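You operate a simulated robot arm through the tools that you are given. There is no shell and no other tool. Be economical: measure what you need, move in short steps, check, and stop when the job is done.

Carry out the task below with a simulated robot arm. There is one attempt and no reset: what you move stays moved.

TASK
Put the reading glasses away in their case and lay it on the brass tray.
Fine: shut the lid and do up the catch.

It is judged by the outcome, as a careful person would: the job done as asked, and still so three seconds after it is handed in. It fails if anything else is knocked over, pushed out of place, dropped, spilled or broken.

THE ROBOT
A 6-joint arm with a two-finger parallel gripper, fixed in place. Base frame: the origin is at the foot of the arm, x ahead of it, y to its left, z up; the work surface is at about z = 0. Lengths are in m, angles in degrees, forces in N, time in s.
With the tool pointing down near the work surface it reaches from about 0.14 to 0.58 m from the base axis. Its first joint turns from -66.0 to 66.0 degrees. Payload 2.1 kg.
Tool frame: the origin (TCP) lies between the finger pads and is the grasp point; the fingertips stand 0.03 m ahead of it; z points along the fingers, y is the line along which they close. The gripper opens to 0.094 m. The fingers are 0.028 m wide and 0.01 m thick; the gripper's body (0.05 by 0.096 m) begins 0.055 m behind the TCP.
Orientation is that of the tool frame in the base frame, as a unit quaternion [w, x, y, z]. With the fingers straight down and closing along the base's y, the tool's x points along the base's -x, its y along +y and its z along -z.

THE INTERFACE
- The arm moves only by the tool drive_tool. Its argument "rows" is one flat list of numbers, 7 for each row, row after row: the finger opening in m, from 0 to 0.094, then the shift along the tool's x, y, z in units of 25 mm (1.0 is 25 mm), then the turn, a rotation vector about the tool's x, y, z in units of 5 degrees (1.0 is 5 degrees). In form: [gripper, dx, dy, dz, rx, ry, rz, gripper, dx, dy, dz, rx, ry, rz, ...]. A call has 1 to 12 rows; each row shifts and turns the commanded pose from where the row before left it, along the tool's axes as they then stand. A call with a number of a shift or a turn outside -1 to 1 is refused whole. A row lasts 0.2 s, in which the tool goes at most 0.05 m and 8.6 degrees; a call with a longer step from one row to the next is refused whole, and so is a gripper value outside its range. A pose out of reach is approached as far as the arm can. The call stops where the force on the tool passes 70 N (or 10 N more than at its start, if that is more) or the arm is blocked; 0.2 s more then pass. The fingers move at their own pace (about 0.072 m/s each) and stop on an object; they squeeze with about 40 N. The grip force told is the motor's: it shows also when the fingers shut on nothing. Time passes only in rows, and 0.2 s behind the last, so rows that do not move let the fingers close. It gives the time, the measured TCP pose, the force on the tool (base axes), the opening and the grip force at its end, in the units of the frame above (readings bear some noise), and new pictures: "show" is both (left out), scene, wrist or none.
- Cameras (640 x 400 px; columns grow to the right, rows downward): "scene" is fixed at [0.0579, -0.3965, 0.4701]; the picture's right is [0.77, -0.64, 0.00], its down [-0.44, -0.53, -0.72] and it looks along [0.46, 0.56, -0.69] (base axes); focal length 336 px, centre (320, 200). "wrist" rides on the gripper at [-0.037, 0, -0.058] in the tool frame; the picture's right is [0.00, -1.00, 0.00], its down [0.97, 0.00, -0.24] and it looks along [0.24, 0.00, 0.97] (tool axes); focal length 218 px, centre (320, 200).
- probe_pixels(camera, pixels): for up to 12 pixels [column, row] of the newest picture of that camera ("zoom" is the newest enlarged one), the place [x, y, z] in the base frame of the surface seen there, good to about 0.002 m, but the place of the scene camera against the robot may be out by one fixed shift of up to 0.025 m in any direction. No time passes.
- zoom(camera, box): a new picture of the part [left, top, right, bottom] of that camera's present view, enlarged. No time passes.
- sign_off(): hands the job in; it is judged then, once.

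Work in short steps. Measure before you move; look again where a grasp or a placing could have gone wrong, and mend it. You have 80 turns and 120 pictures in all, the two below and enlarged ones among them. Open the gripper and draw the arm clear of the work before you hand the job in, unless the task says otherwise; then end with one line.

The tools are called after "Request:" as name(argument=value, ...) on one line, values as JSON. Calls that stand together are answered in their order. drive_tool: Moves the arm, as the interface text tells. Its arguments: {"type":"object","properties":{"rows":{"type":"array","items":{"type":"number"}},"show":{"type":"string","enum":["both","scene","wrist","none"]}},"required":["rows"]} The other tools are called the same way: probe_pixels (camera, pixels) gives the place of the surface under pixels of a picture; zoom (camera, box) takes an enlarged picture of a part of a camera's view; sign_off () hands the job in.

At the start:

```text
t: 0.0
tool_pos: [0.2742, -0.1593, 0.231]
ee_rot: [-0.001, 0.0, 1.0, -0.001]
ft_force: [-0.3, -0.4, -0.8]
finger_gap: 0.0939
grasp_force: 0.1
```

scene: 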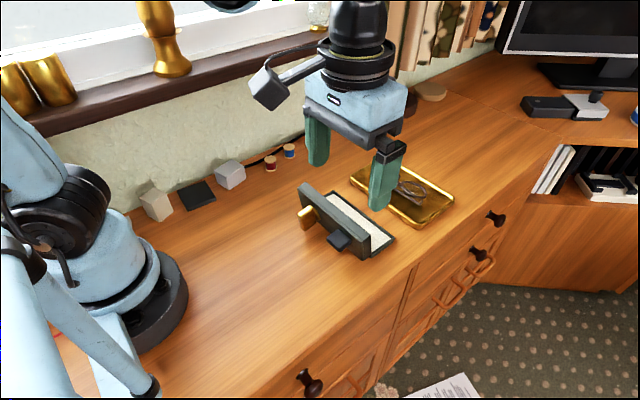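
wrist: 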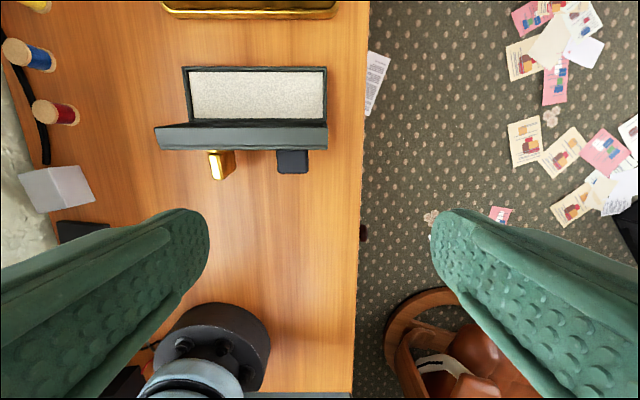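

The case stands open with its lid up, and the tray with the glasses lies beyond it. I zoom in to look closer.

Request:
zoom(camera="scene", box=[280, 130, 480, 270])

Request:
zoom(camera="wrist", box=[140, 0, 380, 200])

```text
2.86 times, centred on (380, 200) of scene
```

zoom: 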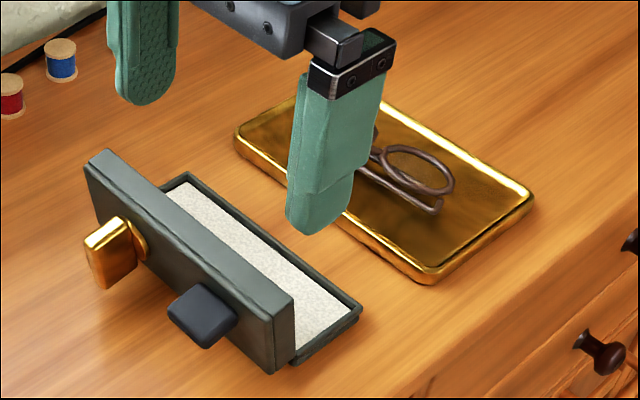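

```text
2.00 times, centred on (260, 100) of wrist
```

zoom: 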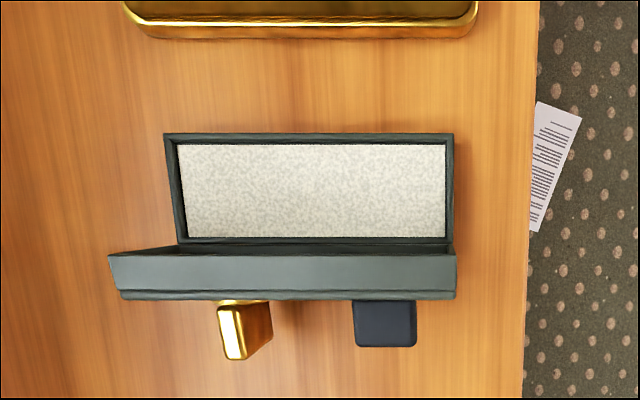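

I measure the case with the wrist camera, and the glasses and catch with the scene camera.

Request:
probe_pixels(camera="zoom", pixels=[[165, 136], [452, 137], [310, 190], [446, 243], [110, 256], [455, 258], [455, 298], [122, 298], [232, 345], [260, 340], [385, 338], [385, 305]])

Request:
probe_pixels(camera="scene", pixels=[[400, 196], [412, 180], [422, 196], [432, 203], [430, 190], [364, 178], [454, 198], [413, 226], [338, 210], [392, 238], [307, 185], [370, 245]])

Request:
zoom(camera="scene", box=[290, 170, 390, 270])

```text
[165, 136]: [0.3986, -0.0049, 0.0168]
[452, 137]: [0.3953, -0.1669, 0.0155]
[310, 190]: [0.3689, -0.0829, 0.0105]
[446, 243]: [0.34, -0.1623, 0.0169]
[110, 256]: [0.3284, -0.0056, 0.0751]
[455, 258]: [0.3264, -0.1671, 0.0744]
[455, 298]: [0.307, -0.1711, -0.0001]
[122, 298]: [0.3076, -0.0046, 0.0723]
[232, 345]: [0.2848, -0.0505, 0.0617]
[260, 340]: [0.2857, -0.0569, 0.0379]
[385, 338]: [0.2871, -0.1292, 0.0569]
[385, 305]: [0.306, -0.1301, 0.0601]
```

```text
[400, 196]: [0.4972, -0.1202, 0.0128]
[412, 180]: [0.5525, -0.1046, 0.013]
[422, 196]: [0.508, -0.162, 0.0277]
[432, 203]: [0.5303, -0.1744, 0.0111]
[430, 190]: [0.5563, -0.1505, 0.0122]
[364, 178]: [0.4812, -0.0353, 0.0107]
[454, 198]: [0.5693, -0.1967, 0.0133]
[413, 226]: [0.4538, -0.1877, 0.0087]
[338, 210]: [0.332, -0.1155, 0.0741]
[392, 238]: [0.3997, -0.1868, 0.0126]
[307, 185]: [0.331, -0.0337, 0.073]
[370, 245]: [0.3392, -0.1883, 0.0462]
```

```text
4.00 times, centred on (340, 220) of scene
```

zoom: 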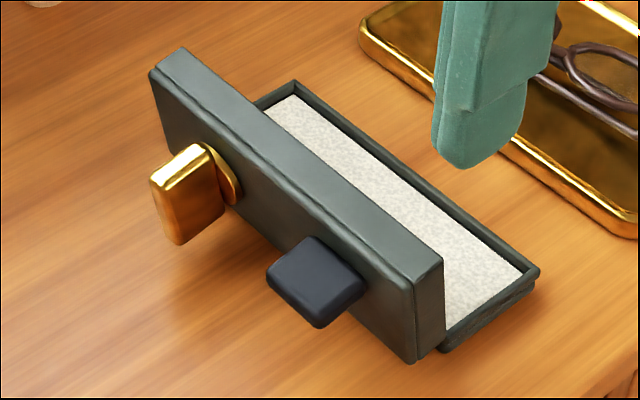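

The wrist camera puts the case at x 0.31–0.40, y -0.005 to -0.167, and the scene camera is off by about (+0.004, -0.02). I move over the tray to look at the glasses from above.

Request:
drive_tool(rows=[0.094, -1, 0.4, 0, 0, 0, 0, 0.094, -1, 0.4, 0, 0, 0, 0, 0.094, -1, 0.4, 0, 0, 0, 0, 0.094, -1, 0.4, 0, 0, 0, 0, 0.094, -1, 0.4, 0, 0, 0, 0, 0.094, -1, 0.4, 0, 0, 0, 0, 0.094, -1, 0.4, 0, 0, 0, 0])

```text
t: 1.6
tool_pos: [0.4506, -0.0882, 0.2302]
ee_rot: [0.0, 0.0, 1.0, -0.002]
ft_force: [0.5, 0.0, 0.0]
finger_gap: 0.0941
grasp_force: 0.1
```

scene: 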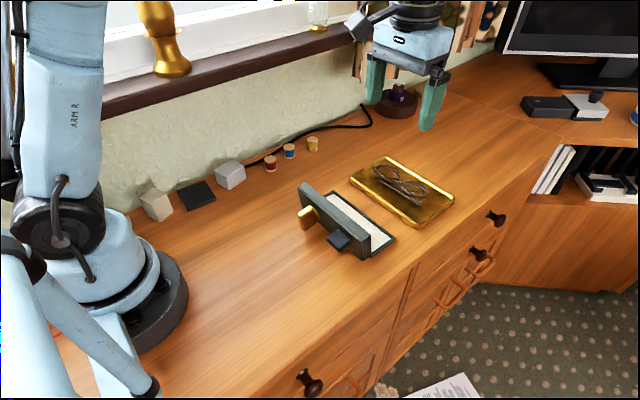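
wrist: 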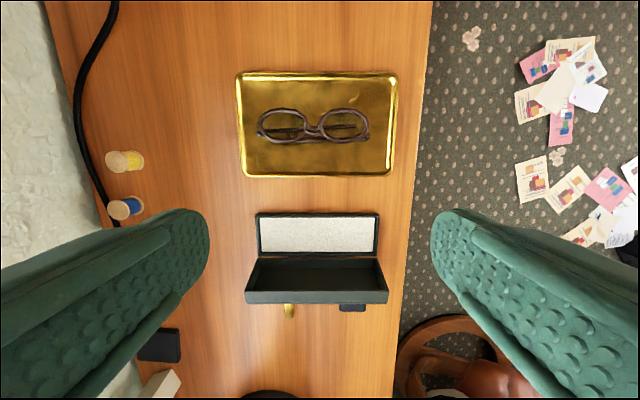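

Glasses are in full view at about (312,125). I zoom in.

Request:
zoom(camera="wrist", box=[230, 60, 410, 190])

Request:
zoom(camera="scene", box=[340, 145, 470, 235])

```text
3.08 times, centred on (320, 125) of wrist
```

zoom: 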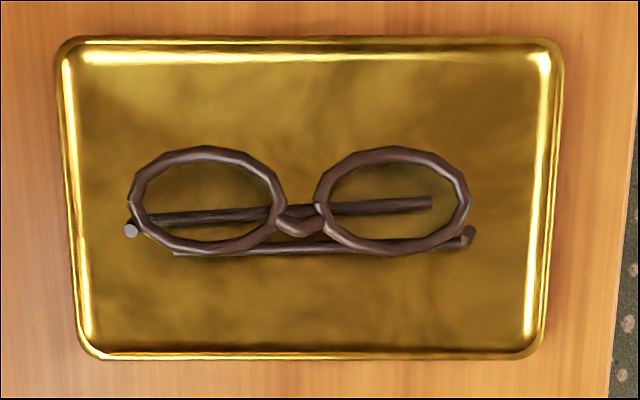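

```text
4.44 times, centred on (405, 190) of scene
```

zoom: 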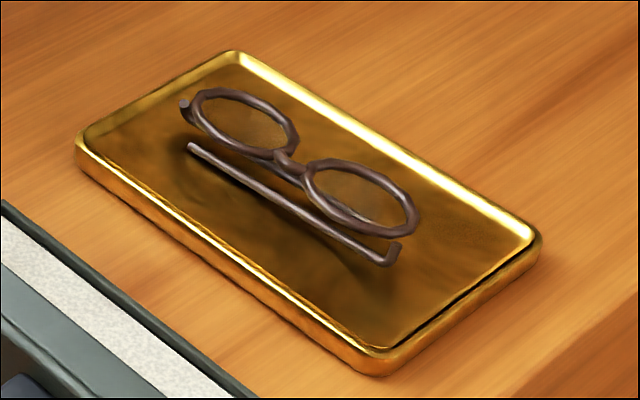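

Probing the frame's points.

Request:
probe_pixels(camera="wrist", pixels=[[258.8, 126], [282.7, 109.5], [313, 132.5], [367.5, 125], [344.4, 110], [344.4, 140], [276, 142], [259, 134.7], [367.5, 136.4], [354.5, 126], [282.7, 139.5], [313.5, 157.5]])

Request:
probe_pixels(camera="wrist", pixels=[[238, 73], [395, 76], [392, 172], [245, 173], [258, 216], [379, 217], [320, 275], [285, 275], [365, 275], [319, 300], [320, 250], [290, 310]])

```text
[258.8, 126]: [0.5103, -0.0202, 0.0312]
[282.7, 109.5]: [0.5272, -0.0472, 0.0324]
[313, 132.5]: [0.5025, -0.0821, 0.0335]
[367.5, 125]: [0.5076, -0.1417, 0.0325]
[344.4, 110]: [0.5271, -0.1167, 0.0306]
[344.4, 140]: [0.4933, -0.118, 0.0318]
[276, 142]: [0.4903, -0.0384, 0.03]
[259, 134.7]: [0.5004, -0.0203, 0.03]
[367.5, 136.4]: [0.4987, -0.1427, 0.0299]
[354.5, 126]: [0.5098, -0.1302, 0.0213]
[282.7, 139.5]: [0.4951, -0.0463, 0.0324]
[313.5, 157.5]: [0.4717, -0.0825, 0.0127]
```

```text
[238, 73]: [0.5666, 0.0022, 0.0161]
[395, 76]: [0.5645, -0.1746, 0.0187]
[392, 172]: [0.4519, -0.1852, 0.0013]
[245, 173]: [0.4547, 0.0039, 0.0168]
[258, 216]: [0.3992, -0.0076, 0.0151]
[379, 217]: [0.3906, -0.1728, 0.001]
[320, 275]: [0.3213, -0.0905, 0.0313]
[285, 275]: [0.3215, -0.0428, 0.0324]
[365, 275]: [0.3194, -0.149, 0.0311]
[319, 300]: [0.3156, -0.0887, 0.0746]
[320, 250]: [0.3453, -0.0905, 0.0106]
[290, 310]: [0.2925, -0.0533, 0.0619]
```

Glasses span x 0.488–0.530, y -0.018 to -0.145, with the top at z about 0.034 and the tray floor at 0.0127. They fit the case (inner x 0.340–0.393, y -0.012 to -0.162) as they lie. I turn the tool 90° so it can grip across the bridge, and shift above it.

Request:
drive_tool(rows=[0.07, -1, 0.1, 0, 0, 0, 1, 0.07, -1, 0.1, 0, 0, 0, 1, 0.07, 0, 0, 0, 0, 0, 1, 0.07, 0, 0, 0, 0, 0, 1, 0.07, 0, 0, 0, 0, 0, 1, 0.07, 0, 0, 0, 0, 0, 1, 0.07, 0, 0, 0, 0, 0, 1, 0.07, 0, 0, 0, 0, 0, 1, 0.07, 0, 0, 0, 0, 0, 1, 0.07, 0, 0, 0, 0, 0, 1, 0.07, 0, 0, 0, 0, 0, 1, 0.07, 0, 0, 0, 0, 0, 1], show="none")

Request:
drive_tool(rows=[0.07, 0, 0, 0, 0, 0, 1, 0.07, 0, 0, 0, 0, 0, 1, 0.07, 0, 0, 0, 0, 0, 1, 0.07, 0, 0, 0, 0, 0, 1, 0.07, 0, 0, 0, 0, 0, 1, 0.07, 0, 0, 0, 0, 0, 1, 0.07, 0, 0, 0, 0, 0, 0])

```text
t: 4.2
tool_pos: [0.5005, -0.0856, 0.2312]
ee_rot: [0.001, 0.501, 0.865, -0.001]
ft_force: [0.3, -0.7, 0.1]
finger_gap: 0.0697
grasp_force: 0.1
```

```text
t: 5.8
tool_pos: [0.5002, -0.0871, 0.2319]
ee_rot: [0.001, 0.708, 0.706, 0.0]
ft_force: [-0.5, -0.3, 0.5]
finger_gap: 0.0699
grasp_force: 0.0
```

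scene: 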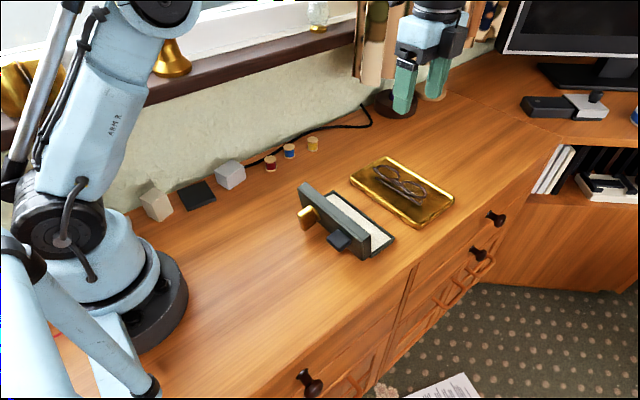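
wrist: 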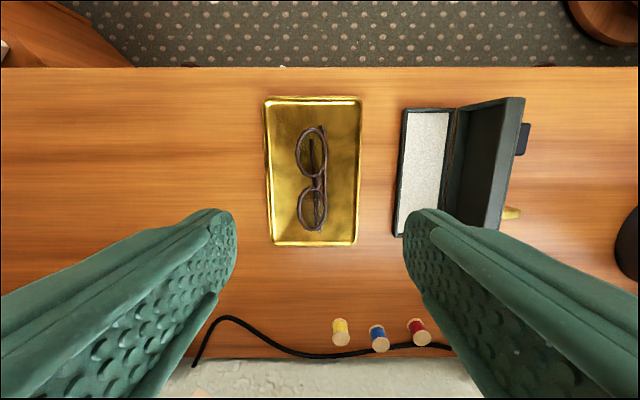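

The tool now closes along base x. I recheck the glasses and the lid cavity from here.

Request:
probe_pixels(camera="wrist", pixels=[[318, 183], [326, 165], [326, 190], [301, 155], [299, 210], [322, 127], [318, 230], [306, 182], [475, 165], [490, 165], [450, 130], [515, 105]])

Request:
zoom(camera="wrist", box=[250, 80, 540, 260])

```text
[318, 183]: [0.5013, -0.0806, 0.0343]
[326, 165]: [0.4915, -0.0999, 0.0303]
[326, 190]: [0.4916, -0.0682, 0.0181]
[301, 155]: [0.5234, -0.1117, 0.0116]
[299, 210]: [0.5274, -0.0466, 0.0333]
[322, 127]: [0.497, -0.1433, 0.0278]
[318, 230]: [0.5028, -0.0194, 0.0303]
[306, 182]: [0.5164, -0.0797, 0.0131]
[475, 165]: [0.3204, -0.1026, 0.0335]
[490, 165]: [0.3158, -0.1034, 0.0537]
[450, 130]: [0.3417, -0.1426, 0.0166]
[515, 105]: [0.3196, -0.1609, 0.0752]
```

```text
2.21 times, centred on (395, 170) of wrist
```

zoom: 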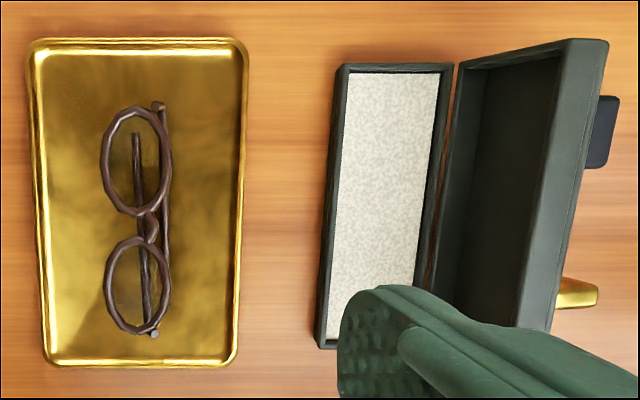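

I descend in line with the bridge at (0.504, -0.0815) and stop just above it.

Request:
drive_tool(rows=[0.07, 0.22, 0.16, 0.8, 0, 0, 0, 0.07, 0, 0, 0.8, 0, 0, 0, 0.07, 0, 0, 0.8, 0, 0, 0, 0.07, 0, 0, 0.8, 0, 0, 0, 0.07, 0, 0, 0.8, 0, 0, 0, 0.07, 0, 0, 0.8, 0, 0, 0, 0.07, 0, 0, 0.8, 0, 0, 0, 0.07, 0, 0, 0.8, 0, 0, 0])

```text
t: 7.6
tool_pos: [0.5037, -0.0806, 0.0722]
ee_rot: [0.001, 0.706, 0.708, -0.001]
ft_force: [-0.1, 0.4, 0.0]
finger_gap: 0.0698
grasp_force: 0.0
```

scene: 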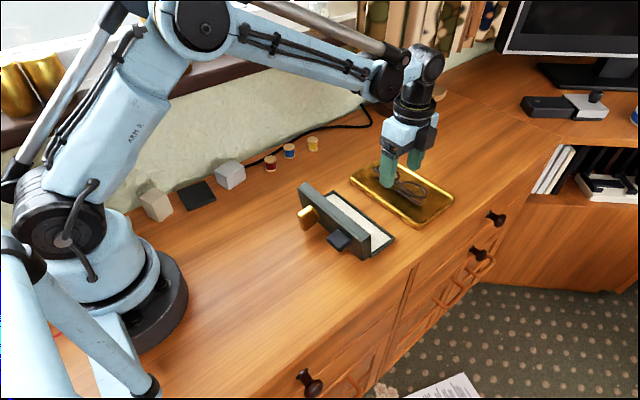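
wrist: 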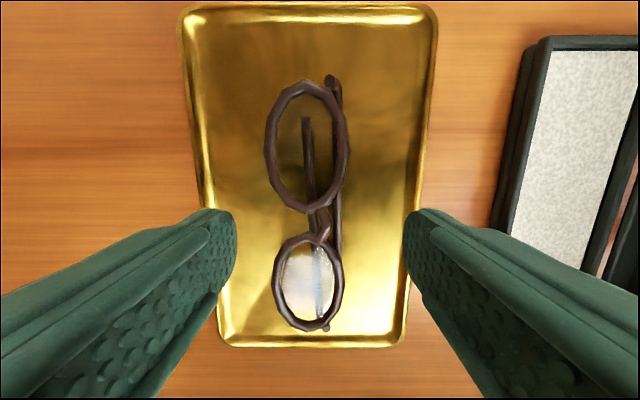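

Bridge is centred at about (322,230) between the fingers. I descend 23 mm and close.

Request:
drive_tool(rows=[0.07, 0, 0, 0.45, 0, 0, 0, 0.07, 0, 0, 0.48, 0, 0, 0, 0.045, 0, 0, 0, 0, 0, 0, 0.035, 0, 0, 0, 0, 0, 0, 0.01, 0, 0, 0, 0, 0, 0, 0.01, 0, 0, 0, 0, 0, 0, 0.01, 0, 0, 0, 0, 0, 0])

```text
t: 9.2
tool_pos: [0.5042, -0.0819, 0.0486]
ee_rot: [0.001, 0.707, 0.707, 0.0]
ft_force: [-0.9, 0.3, 0.3]
finger_gap: 0.0379
grasp_force: 39.8
```

scene: 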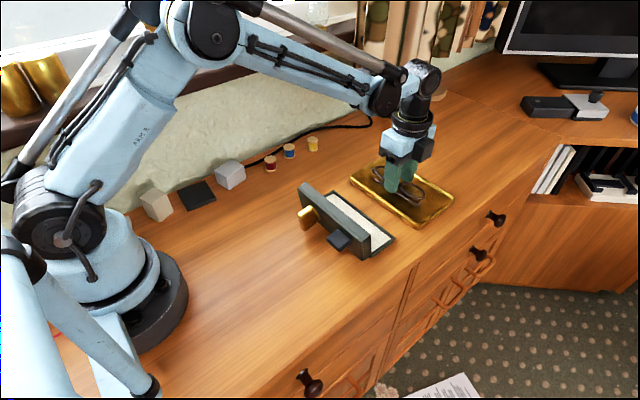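
wrist: 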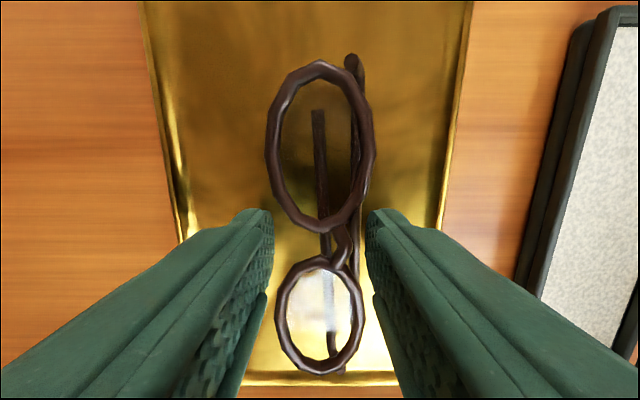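

Gripped with a gap of 0.038 at 40 N. I lift 0.1 m and check the hold.

Request:
drive_tool(rows=[0.01, 0, 0, -0.4, 0, 0, 0, 0.01, 0, 0, -0.6, 0, 0, 0, 0.01, 0, 0, -1, 0, 0, 0, 0.01, 0, 0, -1, 0, 0, 0, 0.01, 0, 0, -1, 0, 0, 0])

```text
t: 10.4
tool_pos: [0.5057, -0.0804, 0.1498]
ee_rot: [0.001, 0.707, 0.707, 0.0]
ft_force: [-0.5, -0.1, -0.2]
finger_gap: 0.0379
grasp_force: 40.0
```

scene: 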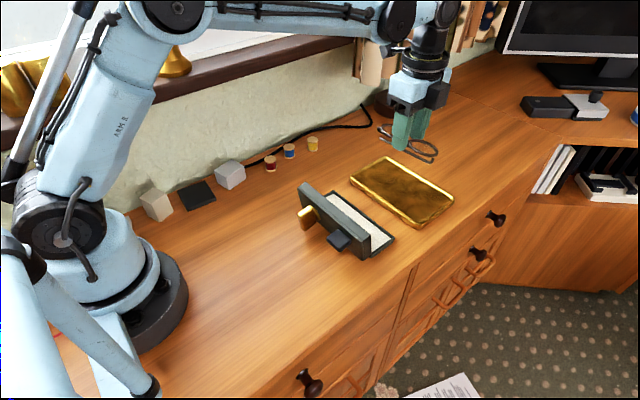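
wrist: 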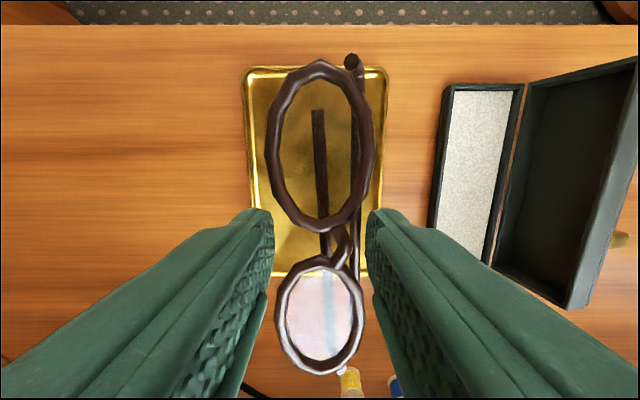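

Held firmly and unmoved in the grip. I carry it over the case.

Request:
drive_tool(rows=[0.01, -0.05, -0.94, 0, 0, 0, 0, 0.01, -0.05, -0.94, 0, 0, 0, 0, 0.01, -0.05, -0.94, 0, 0, 0, 0, 0.01, -0.05, -0.93, 0, 0, 0, 0, 0.01, -0.05, -0.93, 0, 0, 0, 0, 0.01, 0, -0.93, 0, 0, 0, 0, 0.01, 0, 0, 0, 0, 0, 0])

```text
t: 12.0
tool_pos: [0.3639, -0.0878, 0.1497]
ee_rot: [0.001, 0.707, 0.708, -0.001]
ft_force: [-0.6, -0.4, 0.3]
finger_gap: 0.0377
grasp_force: 39.8
```

scene: 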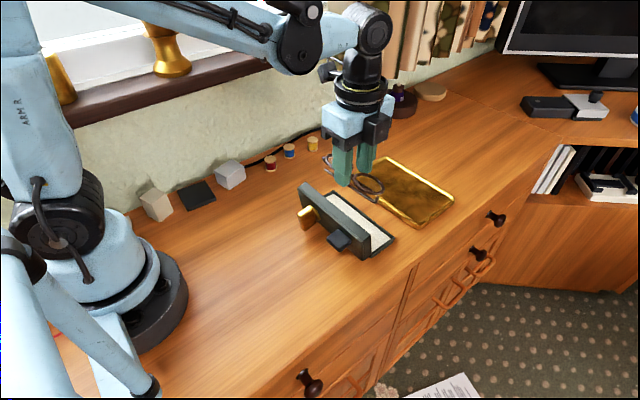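
wrist: 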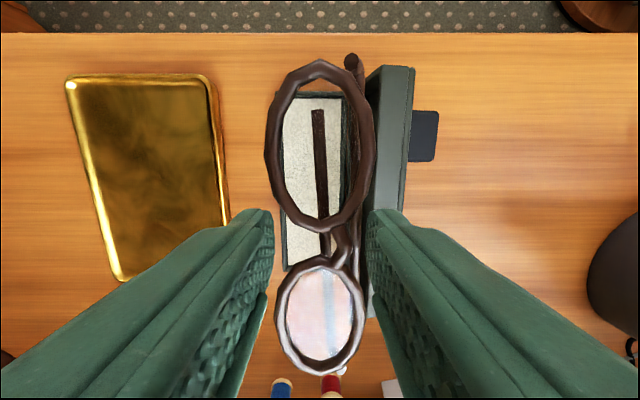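

I verify the glasses against the case opening before lowering.

Request:
probe_pixels(camera="wrist", pixels=[[270, 150], [371, 150], [352, 60], [363, 65], [287, 96], [340, 98], [285, 265], [408, 72], [380, 72], [320, 370], [303, 105], [345, 120]])

```text
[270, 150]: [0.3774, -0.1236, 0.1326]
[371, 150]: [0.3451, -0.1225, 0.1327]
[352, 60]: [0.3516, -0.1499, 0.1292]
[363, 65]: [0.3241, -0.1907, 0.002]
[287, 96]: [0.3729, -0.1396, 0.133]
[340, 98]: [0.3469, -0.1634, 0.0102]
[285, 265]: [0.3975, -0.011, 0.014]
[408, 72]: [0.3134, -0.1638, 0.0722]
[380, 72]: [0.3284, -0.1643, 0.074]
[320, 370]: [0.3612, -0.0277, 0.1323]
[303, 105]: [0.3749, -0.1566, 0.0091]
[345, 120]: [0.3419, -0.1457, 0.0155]
```

The glasses sit centred between the fingers (x 0.345–0.380), so I shift +4 mm in x to centre them in the case and lower most of the way.

Request:
drive_tool(rows=[0.01, 0, 0.16, 0.6, 0, 0, 0, 0.01, 0, 0, 0.6, 0, 0, 0, 0.01, 0, 0, 0.6, 0, 0, 0, 0.01, 0, 0, 0.6, 0, 0, 0, 0.01, 0, 0, 0.6, 0, 0, 0, 0.01, 0, 0, 0.4, 0, 0, 0])

Request:
zoom(camera="scene", box=[290, 130, 430, 270])

```text
t: 13.4
tool_pos: [0.3679, -0.0857, 0.0634]
ee_rot: [0.001, 0.707, 0.707, 0.0]
ft_force: [-0.2, -0.7, -0.6]
finger_gap: 0.0378
grasp_force: 40.5
```

scene: 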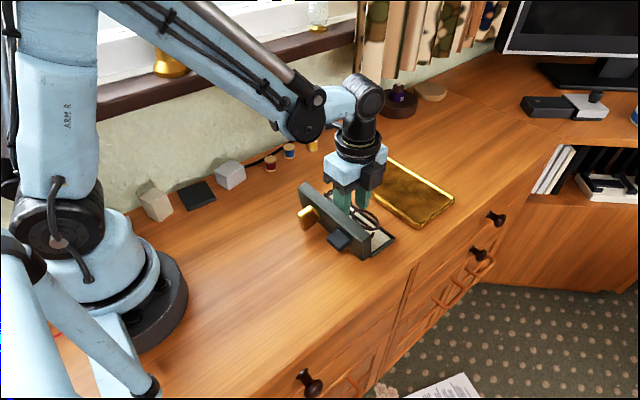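
wrist: 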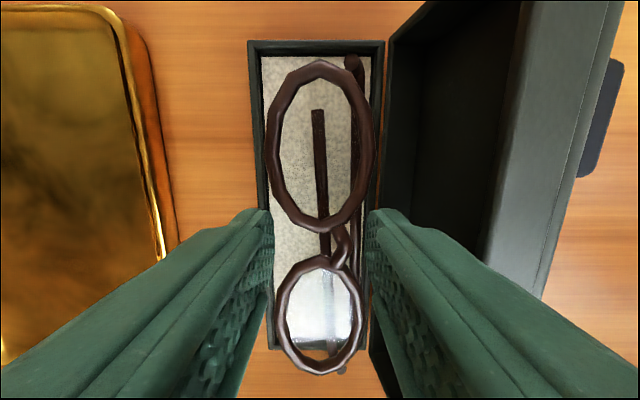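

```text
2.86 times, centred on (360, 200) of scene
```

zoom: 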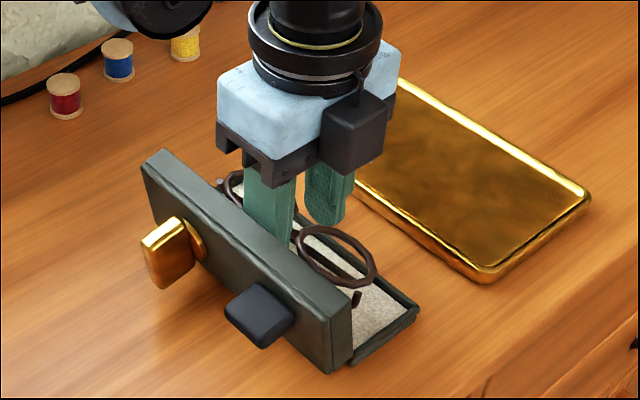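

It is lined up inside the case rim. I lower the last 14.5 mm and release with a small opening.

Request:
drive_tool(rows=[0.01, 0, 0, 0.3, 0, 0, 0, 0.01, 0, 0, 0.28, 0, 0, 0, 0.01, 0, 0, 0, 0, 0, 0, 0.046, 0, 0, 0, 0, 0, 0, 0.046, 0, 0, 0, 0, 0, 0])

Request:
zoom(camera="scene", box=[290, 150, 430, 270])

```text
t: 14.6
tool_pos: [0.3681, -0.0859, 0.0487]
ee_rot: [0.0, 0.707, 0.707, -0.001]
ft_force: [1.0, -0.3, 0.2]
finger_gap: 0.0452
grasp_force: 0.0
```

scene: 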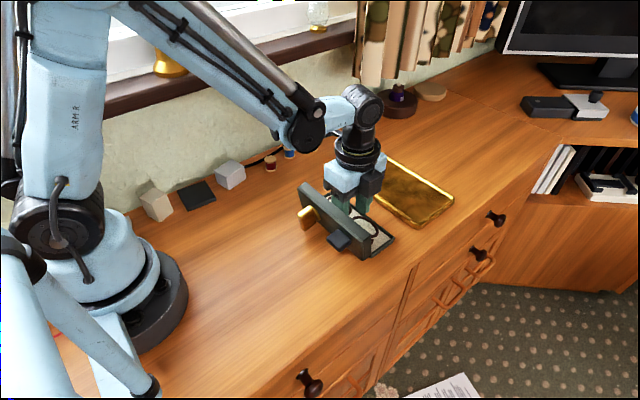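
wrist: 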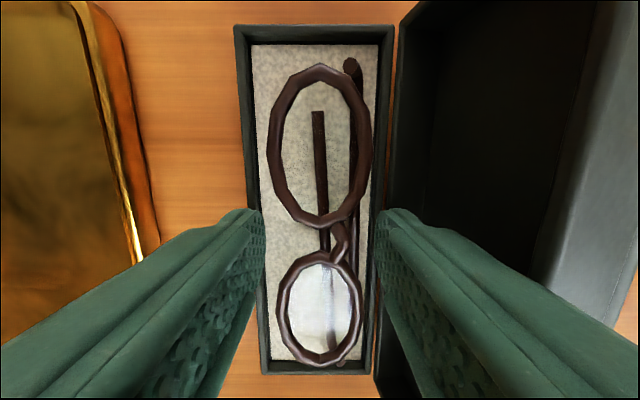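

```text
3.33 times, centred on (360, 210) of scene
```

zoom: 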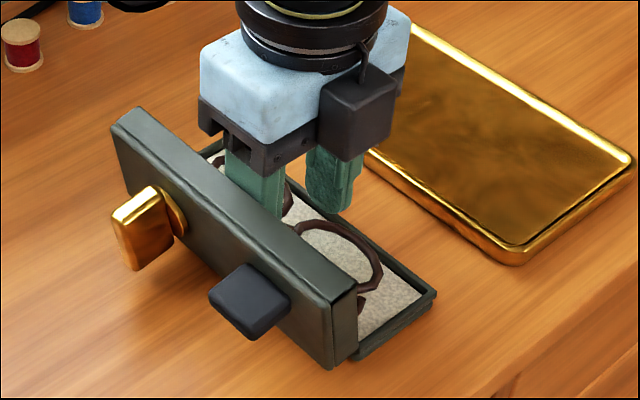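

The glasses rest flat inside the case. I rise, close the fingers, go behind the lid, and come down between the two knobs at y about -0.094.

Request:
drive_tool(rows=[0.045, 0, 0, -0.6, 0, 0, 0, 0.045, 0, 0, -0.95, 0, 0, 0, 0.045, 0, 0, -0.95, 0, 0, 0, 0.045, 0, 0, -0.95, 0, 0, 0, 0, -0.3, -0.98, 0, 0, 0, 0, 0, 0, -0.98, 0, 0, 0, 0, 0, 0, -0.98, 0, 0, 0, 0, 0, 0, -0.98, 0, 0, 0, 0, 0, 0, 0, 0.8, 0, 0, 0, 0, 0, 0, 0.9, 0, 0, 0])

Request:
zoom(camera="scene", box=[260, 130, 430, 270])

```text
t: 16.8
tool_pos: [0.2707, -0.0968, 0.0909]
ee_rot: [0.001, 0.707, 0.707, -0.001]
ft_force: [1.0, -0.9, 0.6]
finger_gap: 0.0
grasp_force: 32.3
```

scene: 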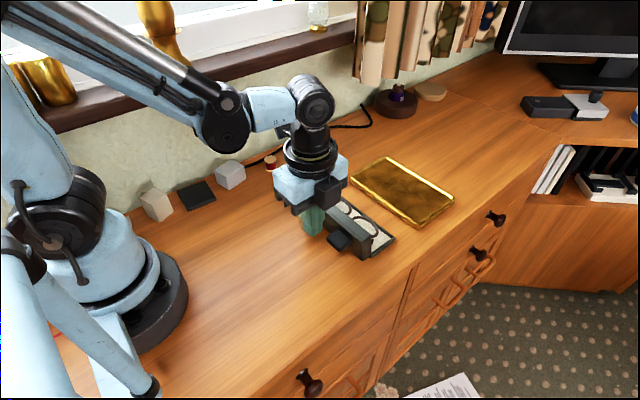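
wrist: 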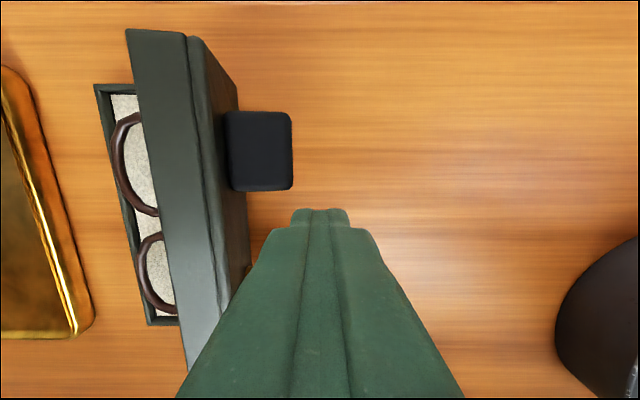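

```text
2.86 times, centred on (345, 200) of scene
```

zoom: 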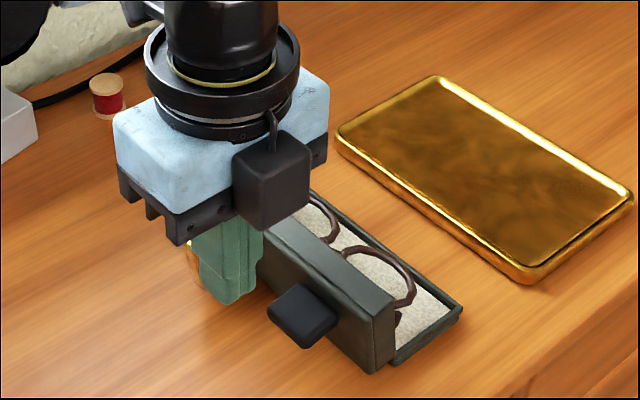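

Fingertips are behind the lid between the knobs. I push slowly in +x.

Request:
drive_tool(rows=[0, 0, 0.5, 0, 0, 0, 0, 0, 0, 0.4, 0, 0, 0, 0, 0, 0, 0.3, 0, 0, 0, 0, 0, 0, 0.3, 0, 0, 0, 0, 0, 0, 0.3, 0, 0, 0, 0])

Request:
zoom(camera="scene", box=[260, 130, 430, 270])

```text
t: 18.0
tool_pos: [0.3158, -0.0955, 0.091]
ee_rot: [0.001, 0.707, 0.707, 0.0]
ft_force: [-0.9, 0.0, 1.7]
finger_gap: 0.0
grasp_force: 33.0
```

scene: 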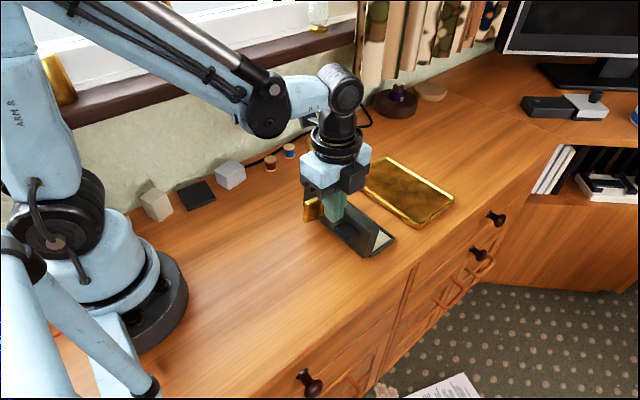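
wrist: 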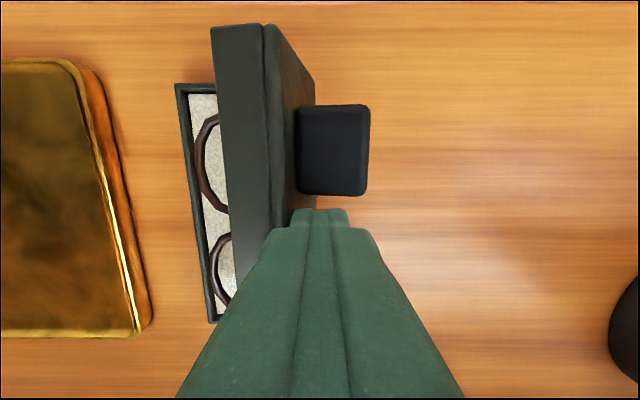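

```text
2.86 times, centred on (345, 200) of scene
```

zoom: 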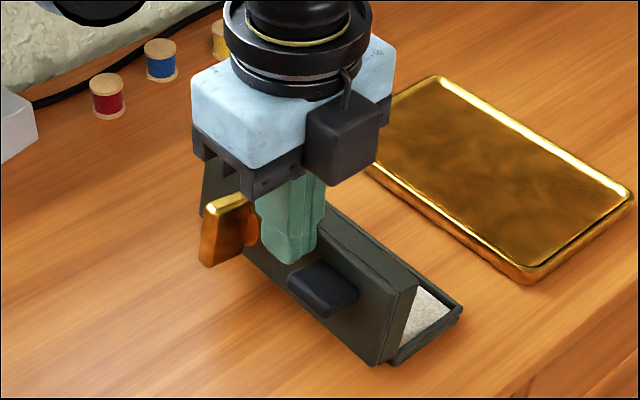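

The lid is following and the case base has not moved. I continue.

Request:
drive_tool(rows=[0, 0, 0.3, 0, 0, 0, 0, 0, 0, 0.3, 0, 0, 0, 0, 0, 0, 0.3, 0, 0, 0, 0, 0, 0, 0.3, 0, 0, 0, 0])

Request:
zoom(camera="scene", box=[260, 130, 430, 270])

```text
t: 19.0
tool_pos: [0.3452, -0.0945, 0.0924]
ee_rot: [0.001, 0.707, 0.707, 0.0]
ft_force: [0.0, -0.2, 0.2]
finger_gap: 0.0003
grasp_force: 33.3
```

scene: 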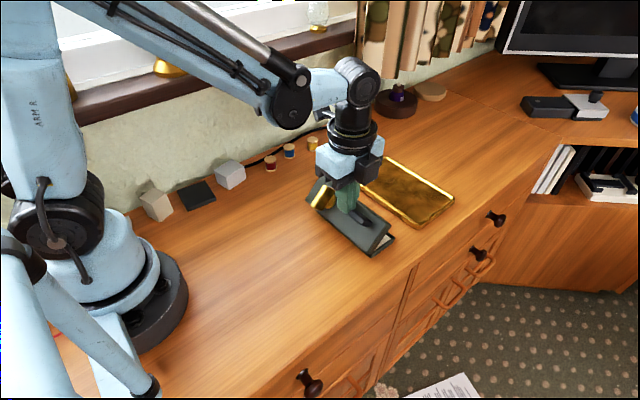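
wrist: 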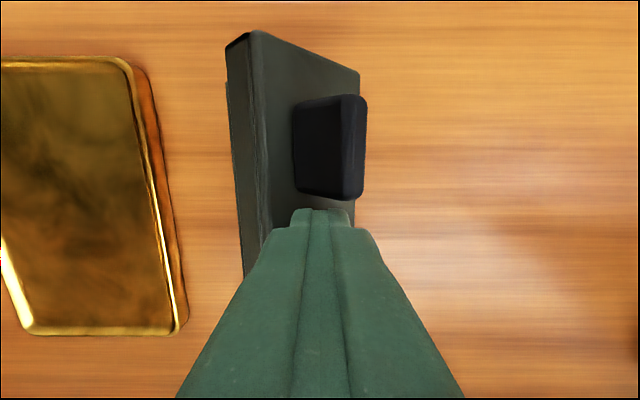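

```text
2.86 times, centred on (345, 200) of scene
```

zoom: 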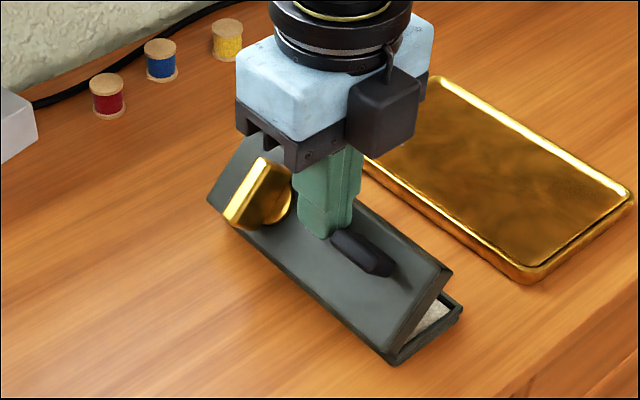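

The lid is at about 50° and holds by friction. I keep sweeping +x.

Request:
drive_tool(rows=[0, 0, 0.3, 0, 0, 0, 0, 0, 0, 0.3, 0, 0, 0, 0, 0, 0, 0.3, 0, 0, 0, 0, 0, 0, 0.3, 0, 0, 0, 0])

Request:
zoom(camera="scene", box=[260, 130, 430, 270])

```text
t: 20.0
tool_pos: [0.3756, -0.0947, 0.0922]
ee_rot: [0.0, 0.707, 0.707, -0.001]
ft_force: [-0.3, -0.2, -0.1]
finger_gap: 0.0
grasp_force: 33.3
```

scene: 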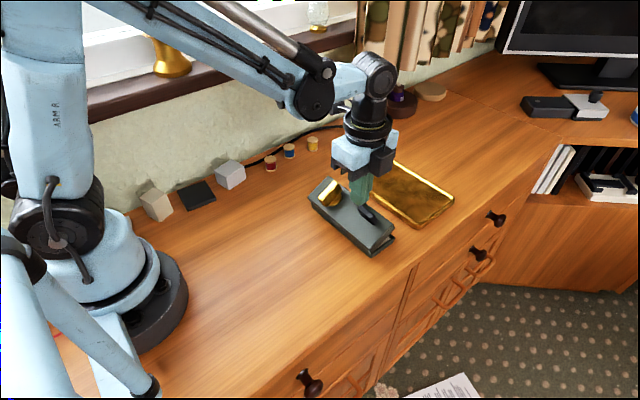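
wrist: 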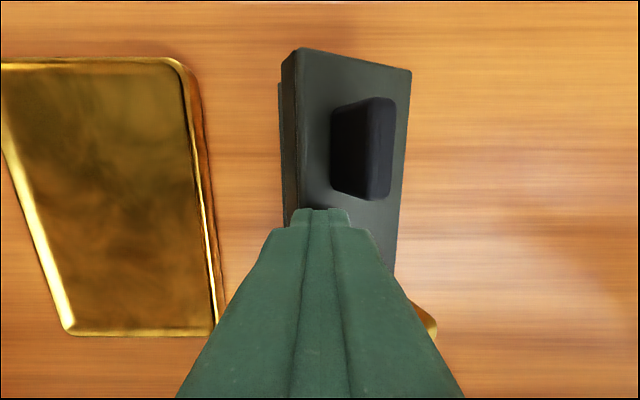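

```text
2.86 times, centred on (345, 200) of scene
```

zoom: 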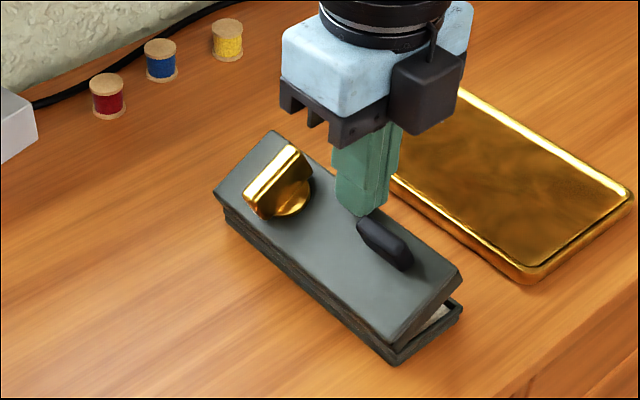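

The lid is at about 20°. I press it down from above, slowly.

Request:
drive_tool(rows=[0, 0, 0.1, 0.25, 0, 0, 0, 0, 0, 0, 0.25, 0, 0, 0, 0, 0, 0, 0.2, 0, 0, 0, 0, 0, 0, 0.2, 0, 0, 0])

Request:
zoom(camera="scene", box=[260, 130, 430, 270])

```text
t: 21.0
tool_pos: [0.3779, -0.0929, 0.0713]
ee_rot: [0.0, 0.707, 0.707, -0.001]
ft_force: [-0.5, -0.5, 1.4]
finger_gap: 0.0
grasp_force: 32.9
```

scene: 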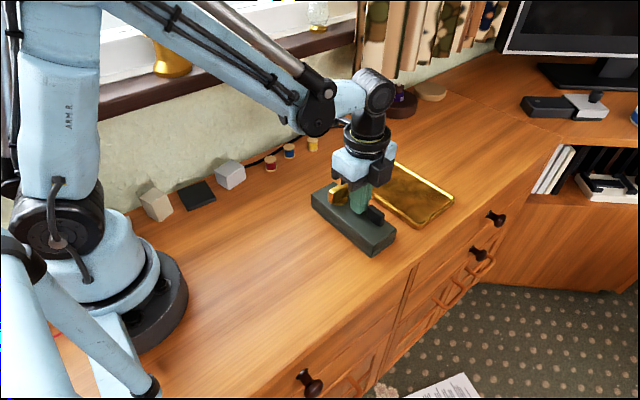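
wrist: 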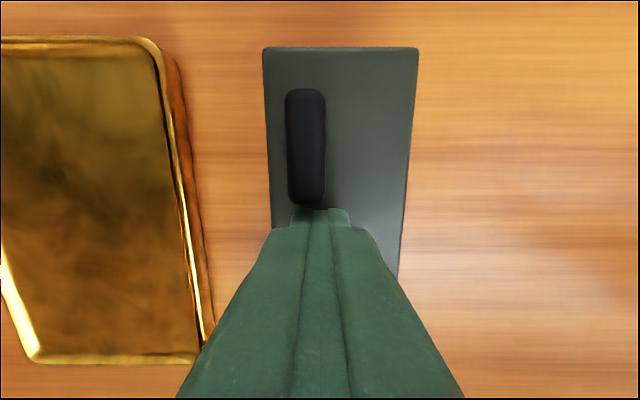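

```text
2.86 times, centred on (345, 200) of scene
```

zoom: 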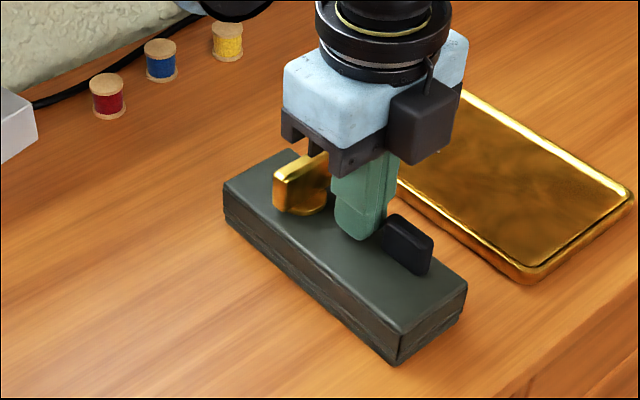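

Looks shut. I press a little more to seat it, then rise and move back to inspect the catch.

Request:
drive_tool(rows=[0, 0, 0, 0.1, 0, 0, 0, 0, 0, 0, 0.1, 0, 0, 0, 0, 0, 0, 0.05, 0, 0, 0], show="none")

Request:
drive_tool(rows=[0, 0, 0, -0.5, 0, 0, 0, 0, 0, 0, -1, 0, 0, 0, 0, 0, 0, -1, 0, 0, 0, 0, 0.5, 0, -1, 0, 0, 0, 0.06, 1, 0, -0.5, 0, 0, 0, 0.06, 1, 0, 0, 0, 0, 0])

```text
t: 21.8
tool_pos: [0.3785, -0.0946, 0.0666]
ee_rot: [0.0, 0.707, 0.707, 0.0]
ft_force: [-3.9, 0.2, 33.5]
finger_gap: 0.0
grasp_force: 33.3
stopped in row 3: the force on the tool passed its limit (the readings are from after the stop); the commanded pose is now the measured one
```

```text
t: 23.2
tool_pos: [0.3799, -0.0303, 0.1671]
ee_rot: [0.0, 0.707, 0.707, 0.0]
ft_force: [-0.2, -0.6, 0.4]
finger_gap: 0.0598
grasp_force: 0.0
```

scene: 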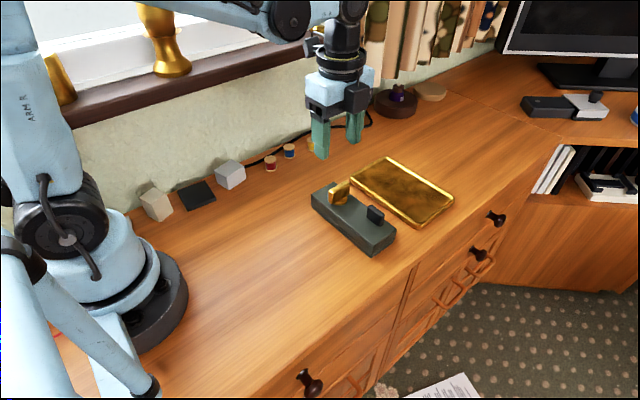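
wrist: 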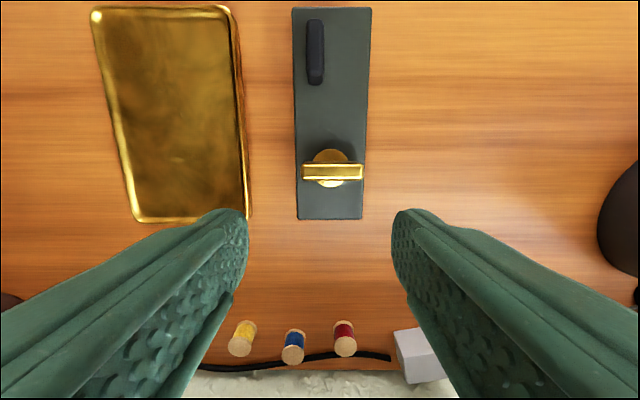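

The lid is shut. The brass turn catch lies crosswise, along x, on a round base. I zoom in and measure it and the case.

Request:
zoom(camera="scene", box=[300, 165, 410, 265])

Request:
zoom(camera="wrist", box=[270, 0, 390, 230])

Request:
probe_pixels(camera="wrist", pixels=[[305, 172], [360, 172], [332, 172], [332, 153], [330, 185], [315, 22], [315, 80], [293, 10], [370, 10], [298, 217], [362, 217], [332, 205]])

```text
4.00 times, centred on (355, 215) of scene
```

zoom: 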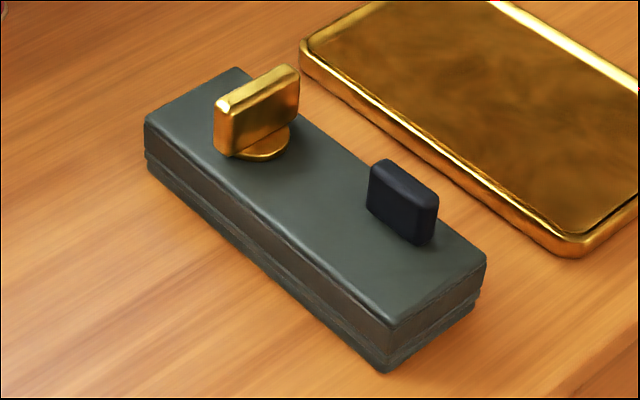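

```text
1.74 times, centred on (330, 115) of wrist
```

zoom: 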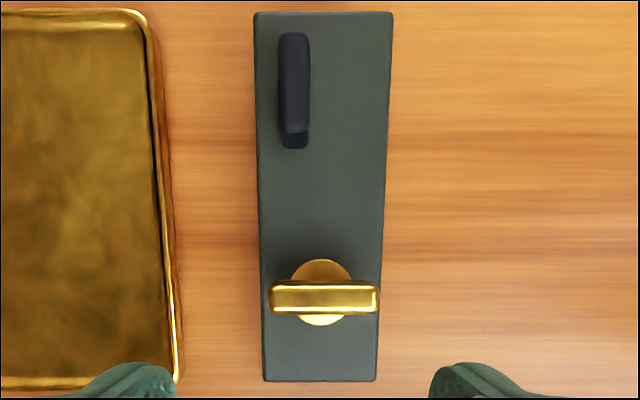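

```text
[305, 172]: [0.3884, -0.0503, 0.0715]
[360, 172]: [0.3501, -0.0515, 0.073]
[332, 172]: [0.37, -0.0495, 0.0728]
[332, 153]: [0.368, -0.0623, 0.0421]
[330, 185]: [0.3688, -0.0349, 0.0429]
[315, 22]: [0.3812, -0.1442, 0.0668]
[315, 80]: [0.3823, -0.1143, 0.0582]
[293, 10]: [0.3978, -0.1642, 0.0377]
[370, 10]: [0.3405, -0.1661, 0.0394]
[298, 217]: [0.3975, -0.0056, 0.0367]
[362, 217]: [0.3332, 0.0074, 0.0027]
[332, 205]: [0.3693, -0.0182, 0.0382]
```

The case is shut, with its top at z about 0.038. The catch bar is 40 mm along x, centred at (0.369, -0.050), z 0.045–0.073. I turn the tool back 90° so the fingers close along y to grip the bar.

Request:
drive_tool(rows=[0.04, 0, 0, 0, 0, 0, -1, 0.04, 0, 0, 0, 0, 0, -1, 0.04, 0, 0, 0, 0, 0, -1, 0.04, 0, 0, 0, 0, 0, -1, 0.04, 0, 0, 0, 0, 0, -1, 0.04, 0, 0, 0, 0, 0, -1, 0.04, 0, 0, 0, 0, 0, -1, 0.04, 0, 0, 0, 0, 0, -1, 0.04, 0, 0, 0, 0, 0, -1, 0.04, 0, 0, 0, 0, 0, -1, 0.04, 0, 0, 0, 0, 0, -1, 0.04, 0, 0, 0, 0, 0, -1], show="none")

Request:
drive_tool(rows=[0.04, 0, 0, 0, 0, 0, -1, 0.04, 0, 0, 0, 0, 0, -1, 0.04, 0, 0, 0, 0, 0, -1, 0.04, 0, 0, 0, 0, 0, -1, 0.04, 0, 0, 0, 0, 0, -1, 0.04, 0, 0, 0, 0, 0, -1, 0.04, 0.4, -0.8, 0.5, 0, 0, 0, 0.04, 0, 0, 0.5, 0, 0, 0, 0.04, 0, 0, 0.5, 0, 0, 0, 0.04, 0, 0, 0.3, 0, 0, 0])

```text
t: 25.8
tool_pos: [0.3783, -0.0314, 0.1659]
ee_rot: [0.001, 0.258, 0.966, -0.001]
ft_force: [0.9, -0.8, -0.1]
finger_gap: 0.04
grasp_force: 0.1
```

```text
t: 28.0
tool_pos: [0.3682, -0.0512, 0.1212]
ee_rot: [0.0, 0.001, 1.0, -0.001]
ft_force: [-0.3, 0.1, -0.4]
finger_gap: 0.0401
grasp_force: 0.1
```

scene: 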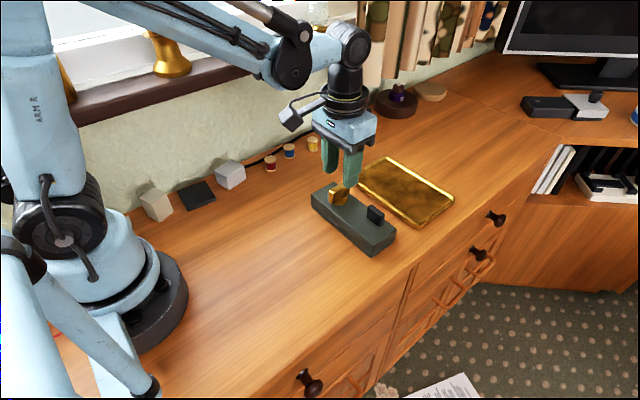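
wrist: 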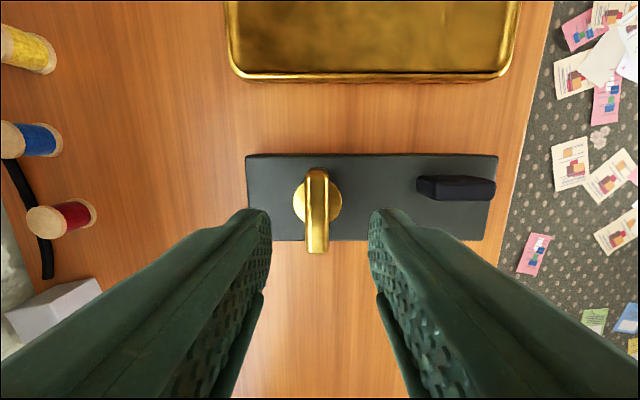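

The bar at (317,210) is centred between the fingers. I measure the disc and bar once more.

Request:
probe_pixels(camera="wrist", pixels=[[296, 200], [338, 200], [317, 172], [317, 245], [309, 210], [326, 210]])

Request:
zoom(camera="wrist", box=[240, 140, 510, 270])

```text
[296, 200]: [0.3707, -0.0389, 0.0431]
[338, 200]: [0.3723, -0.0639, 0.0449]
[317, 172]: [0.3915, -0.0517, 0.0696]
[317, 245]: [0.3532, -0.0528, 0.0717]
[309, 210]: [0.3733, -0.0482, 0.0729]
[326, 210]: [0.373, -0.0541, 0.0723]
```

```text
2.37 times, centred on (375, 205) of wrist
```

zoom: 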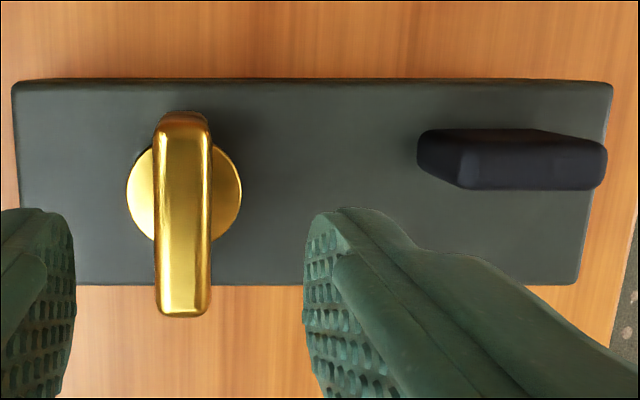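

Centre is (0.370, -0.0515), in line with the tool. I descend 43 mm and close on the bar.

Request:
drive_tool(rows=[0.04, -0.05, 0, 0.6, 0, 0, 0, 0.04, 0, 0, 0.6, 0, 0, 0, 0.04, 0, 0, 0.5, 0, 0, 0, 0.02, 0, 0, 0, 0, 0, 0, 0, 0, 0, 0, 0, 0, 0, 0, 0, 0, 0, 0, 0, 0])

```text
t: 29.4
tool_pos: [0.371, -0.0504, 0.0791]
ee_rot: [0.0, 0.0, 1.0, -0.001]
ft_force: [0.4, 0.9, 0.0]
finger_gap: 0.0122
grasp_force: 40.2
```

scene: 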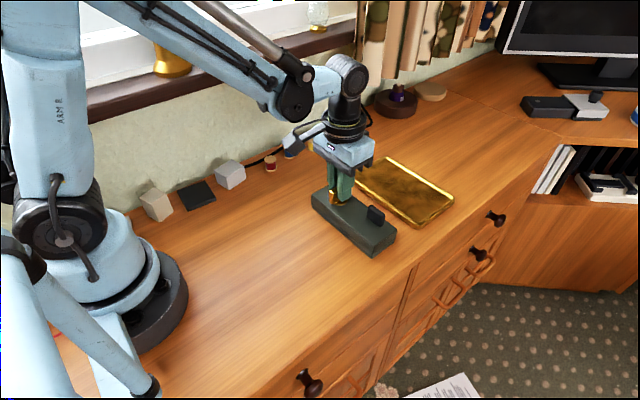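
wrist: 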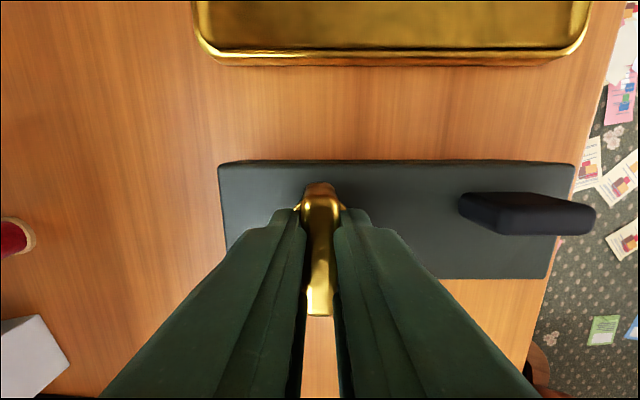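

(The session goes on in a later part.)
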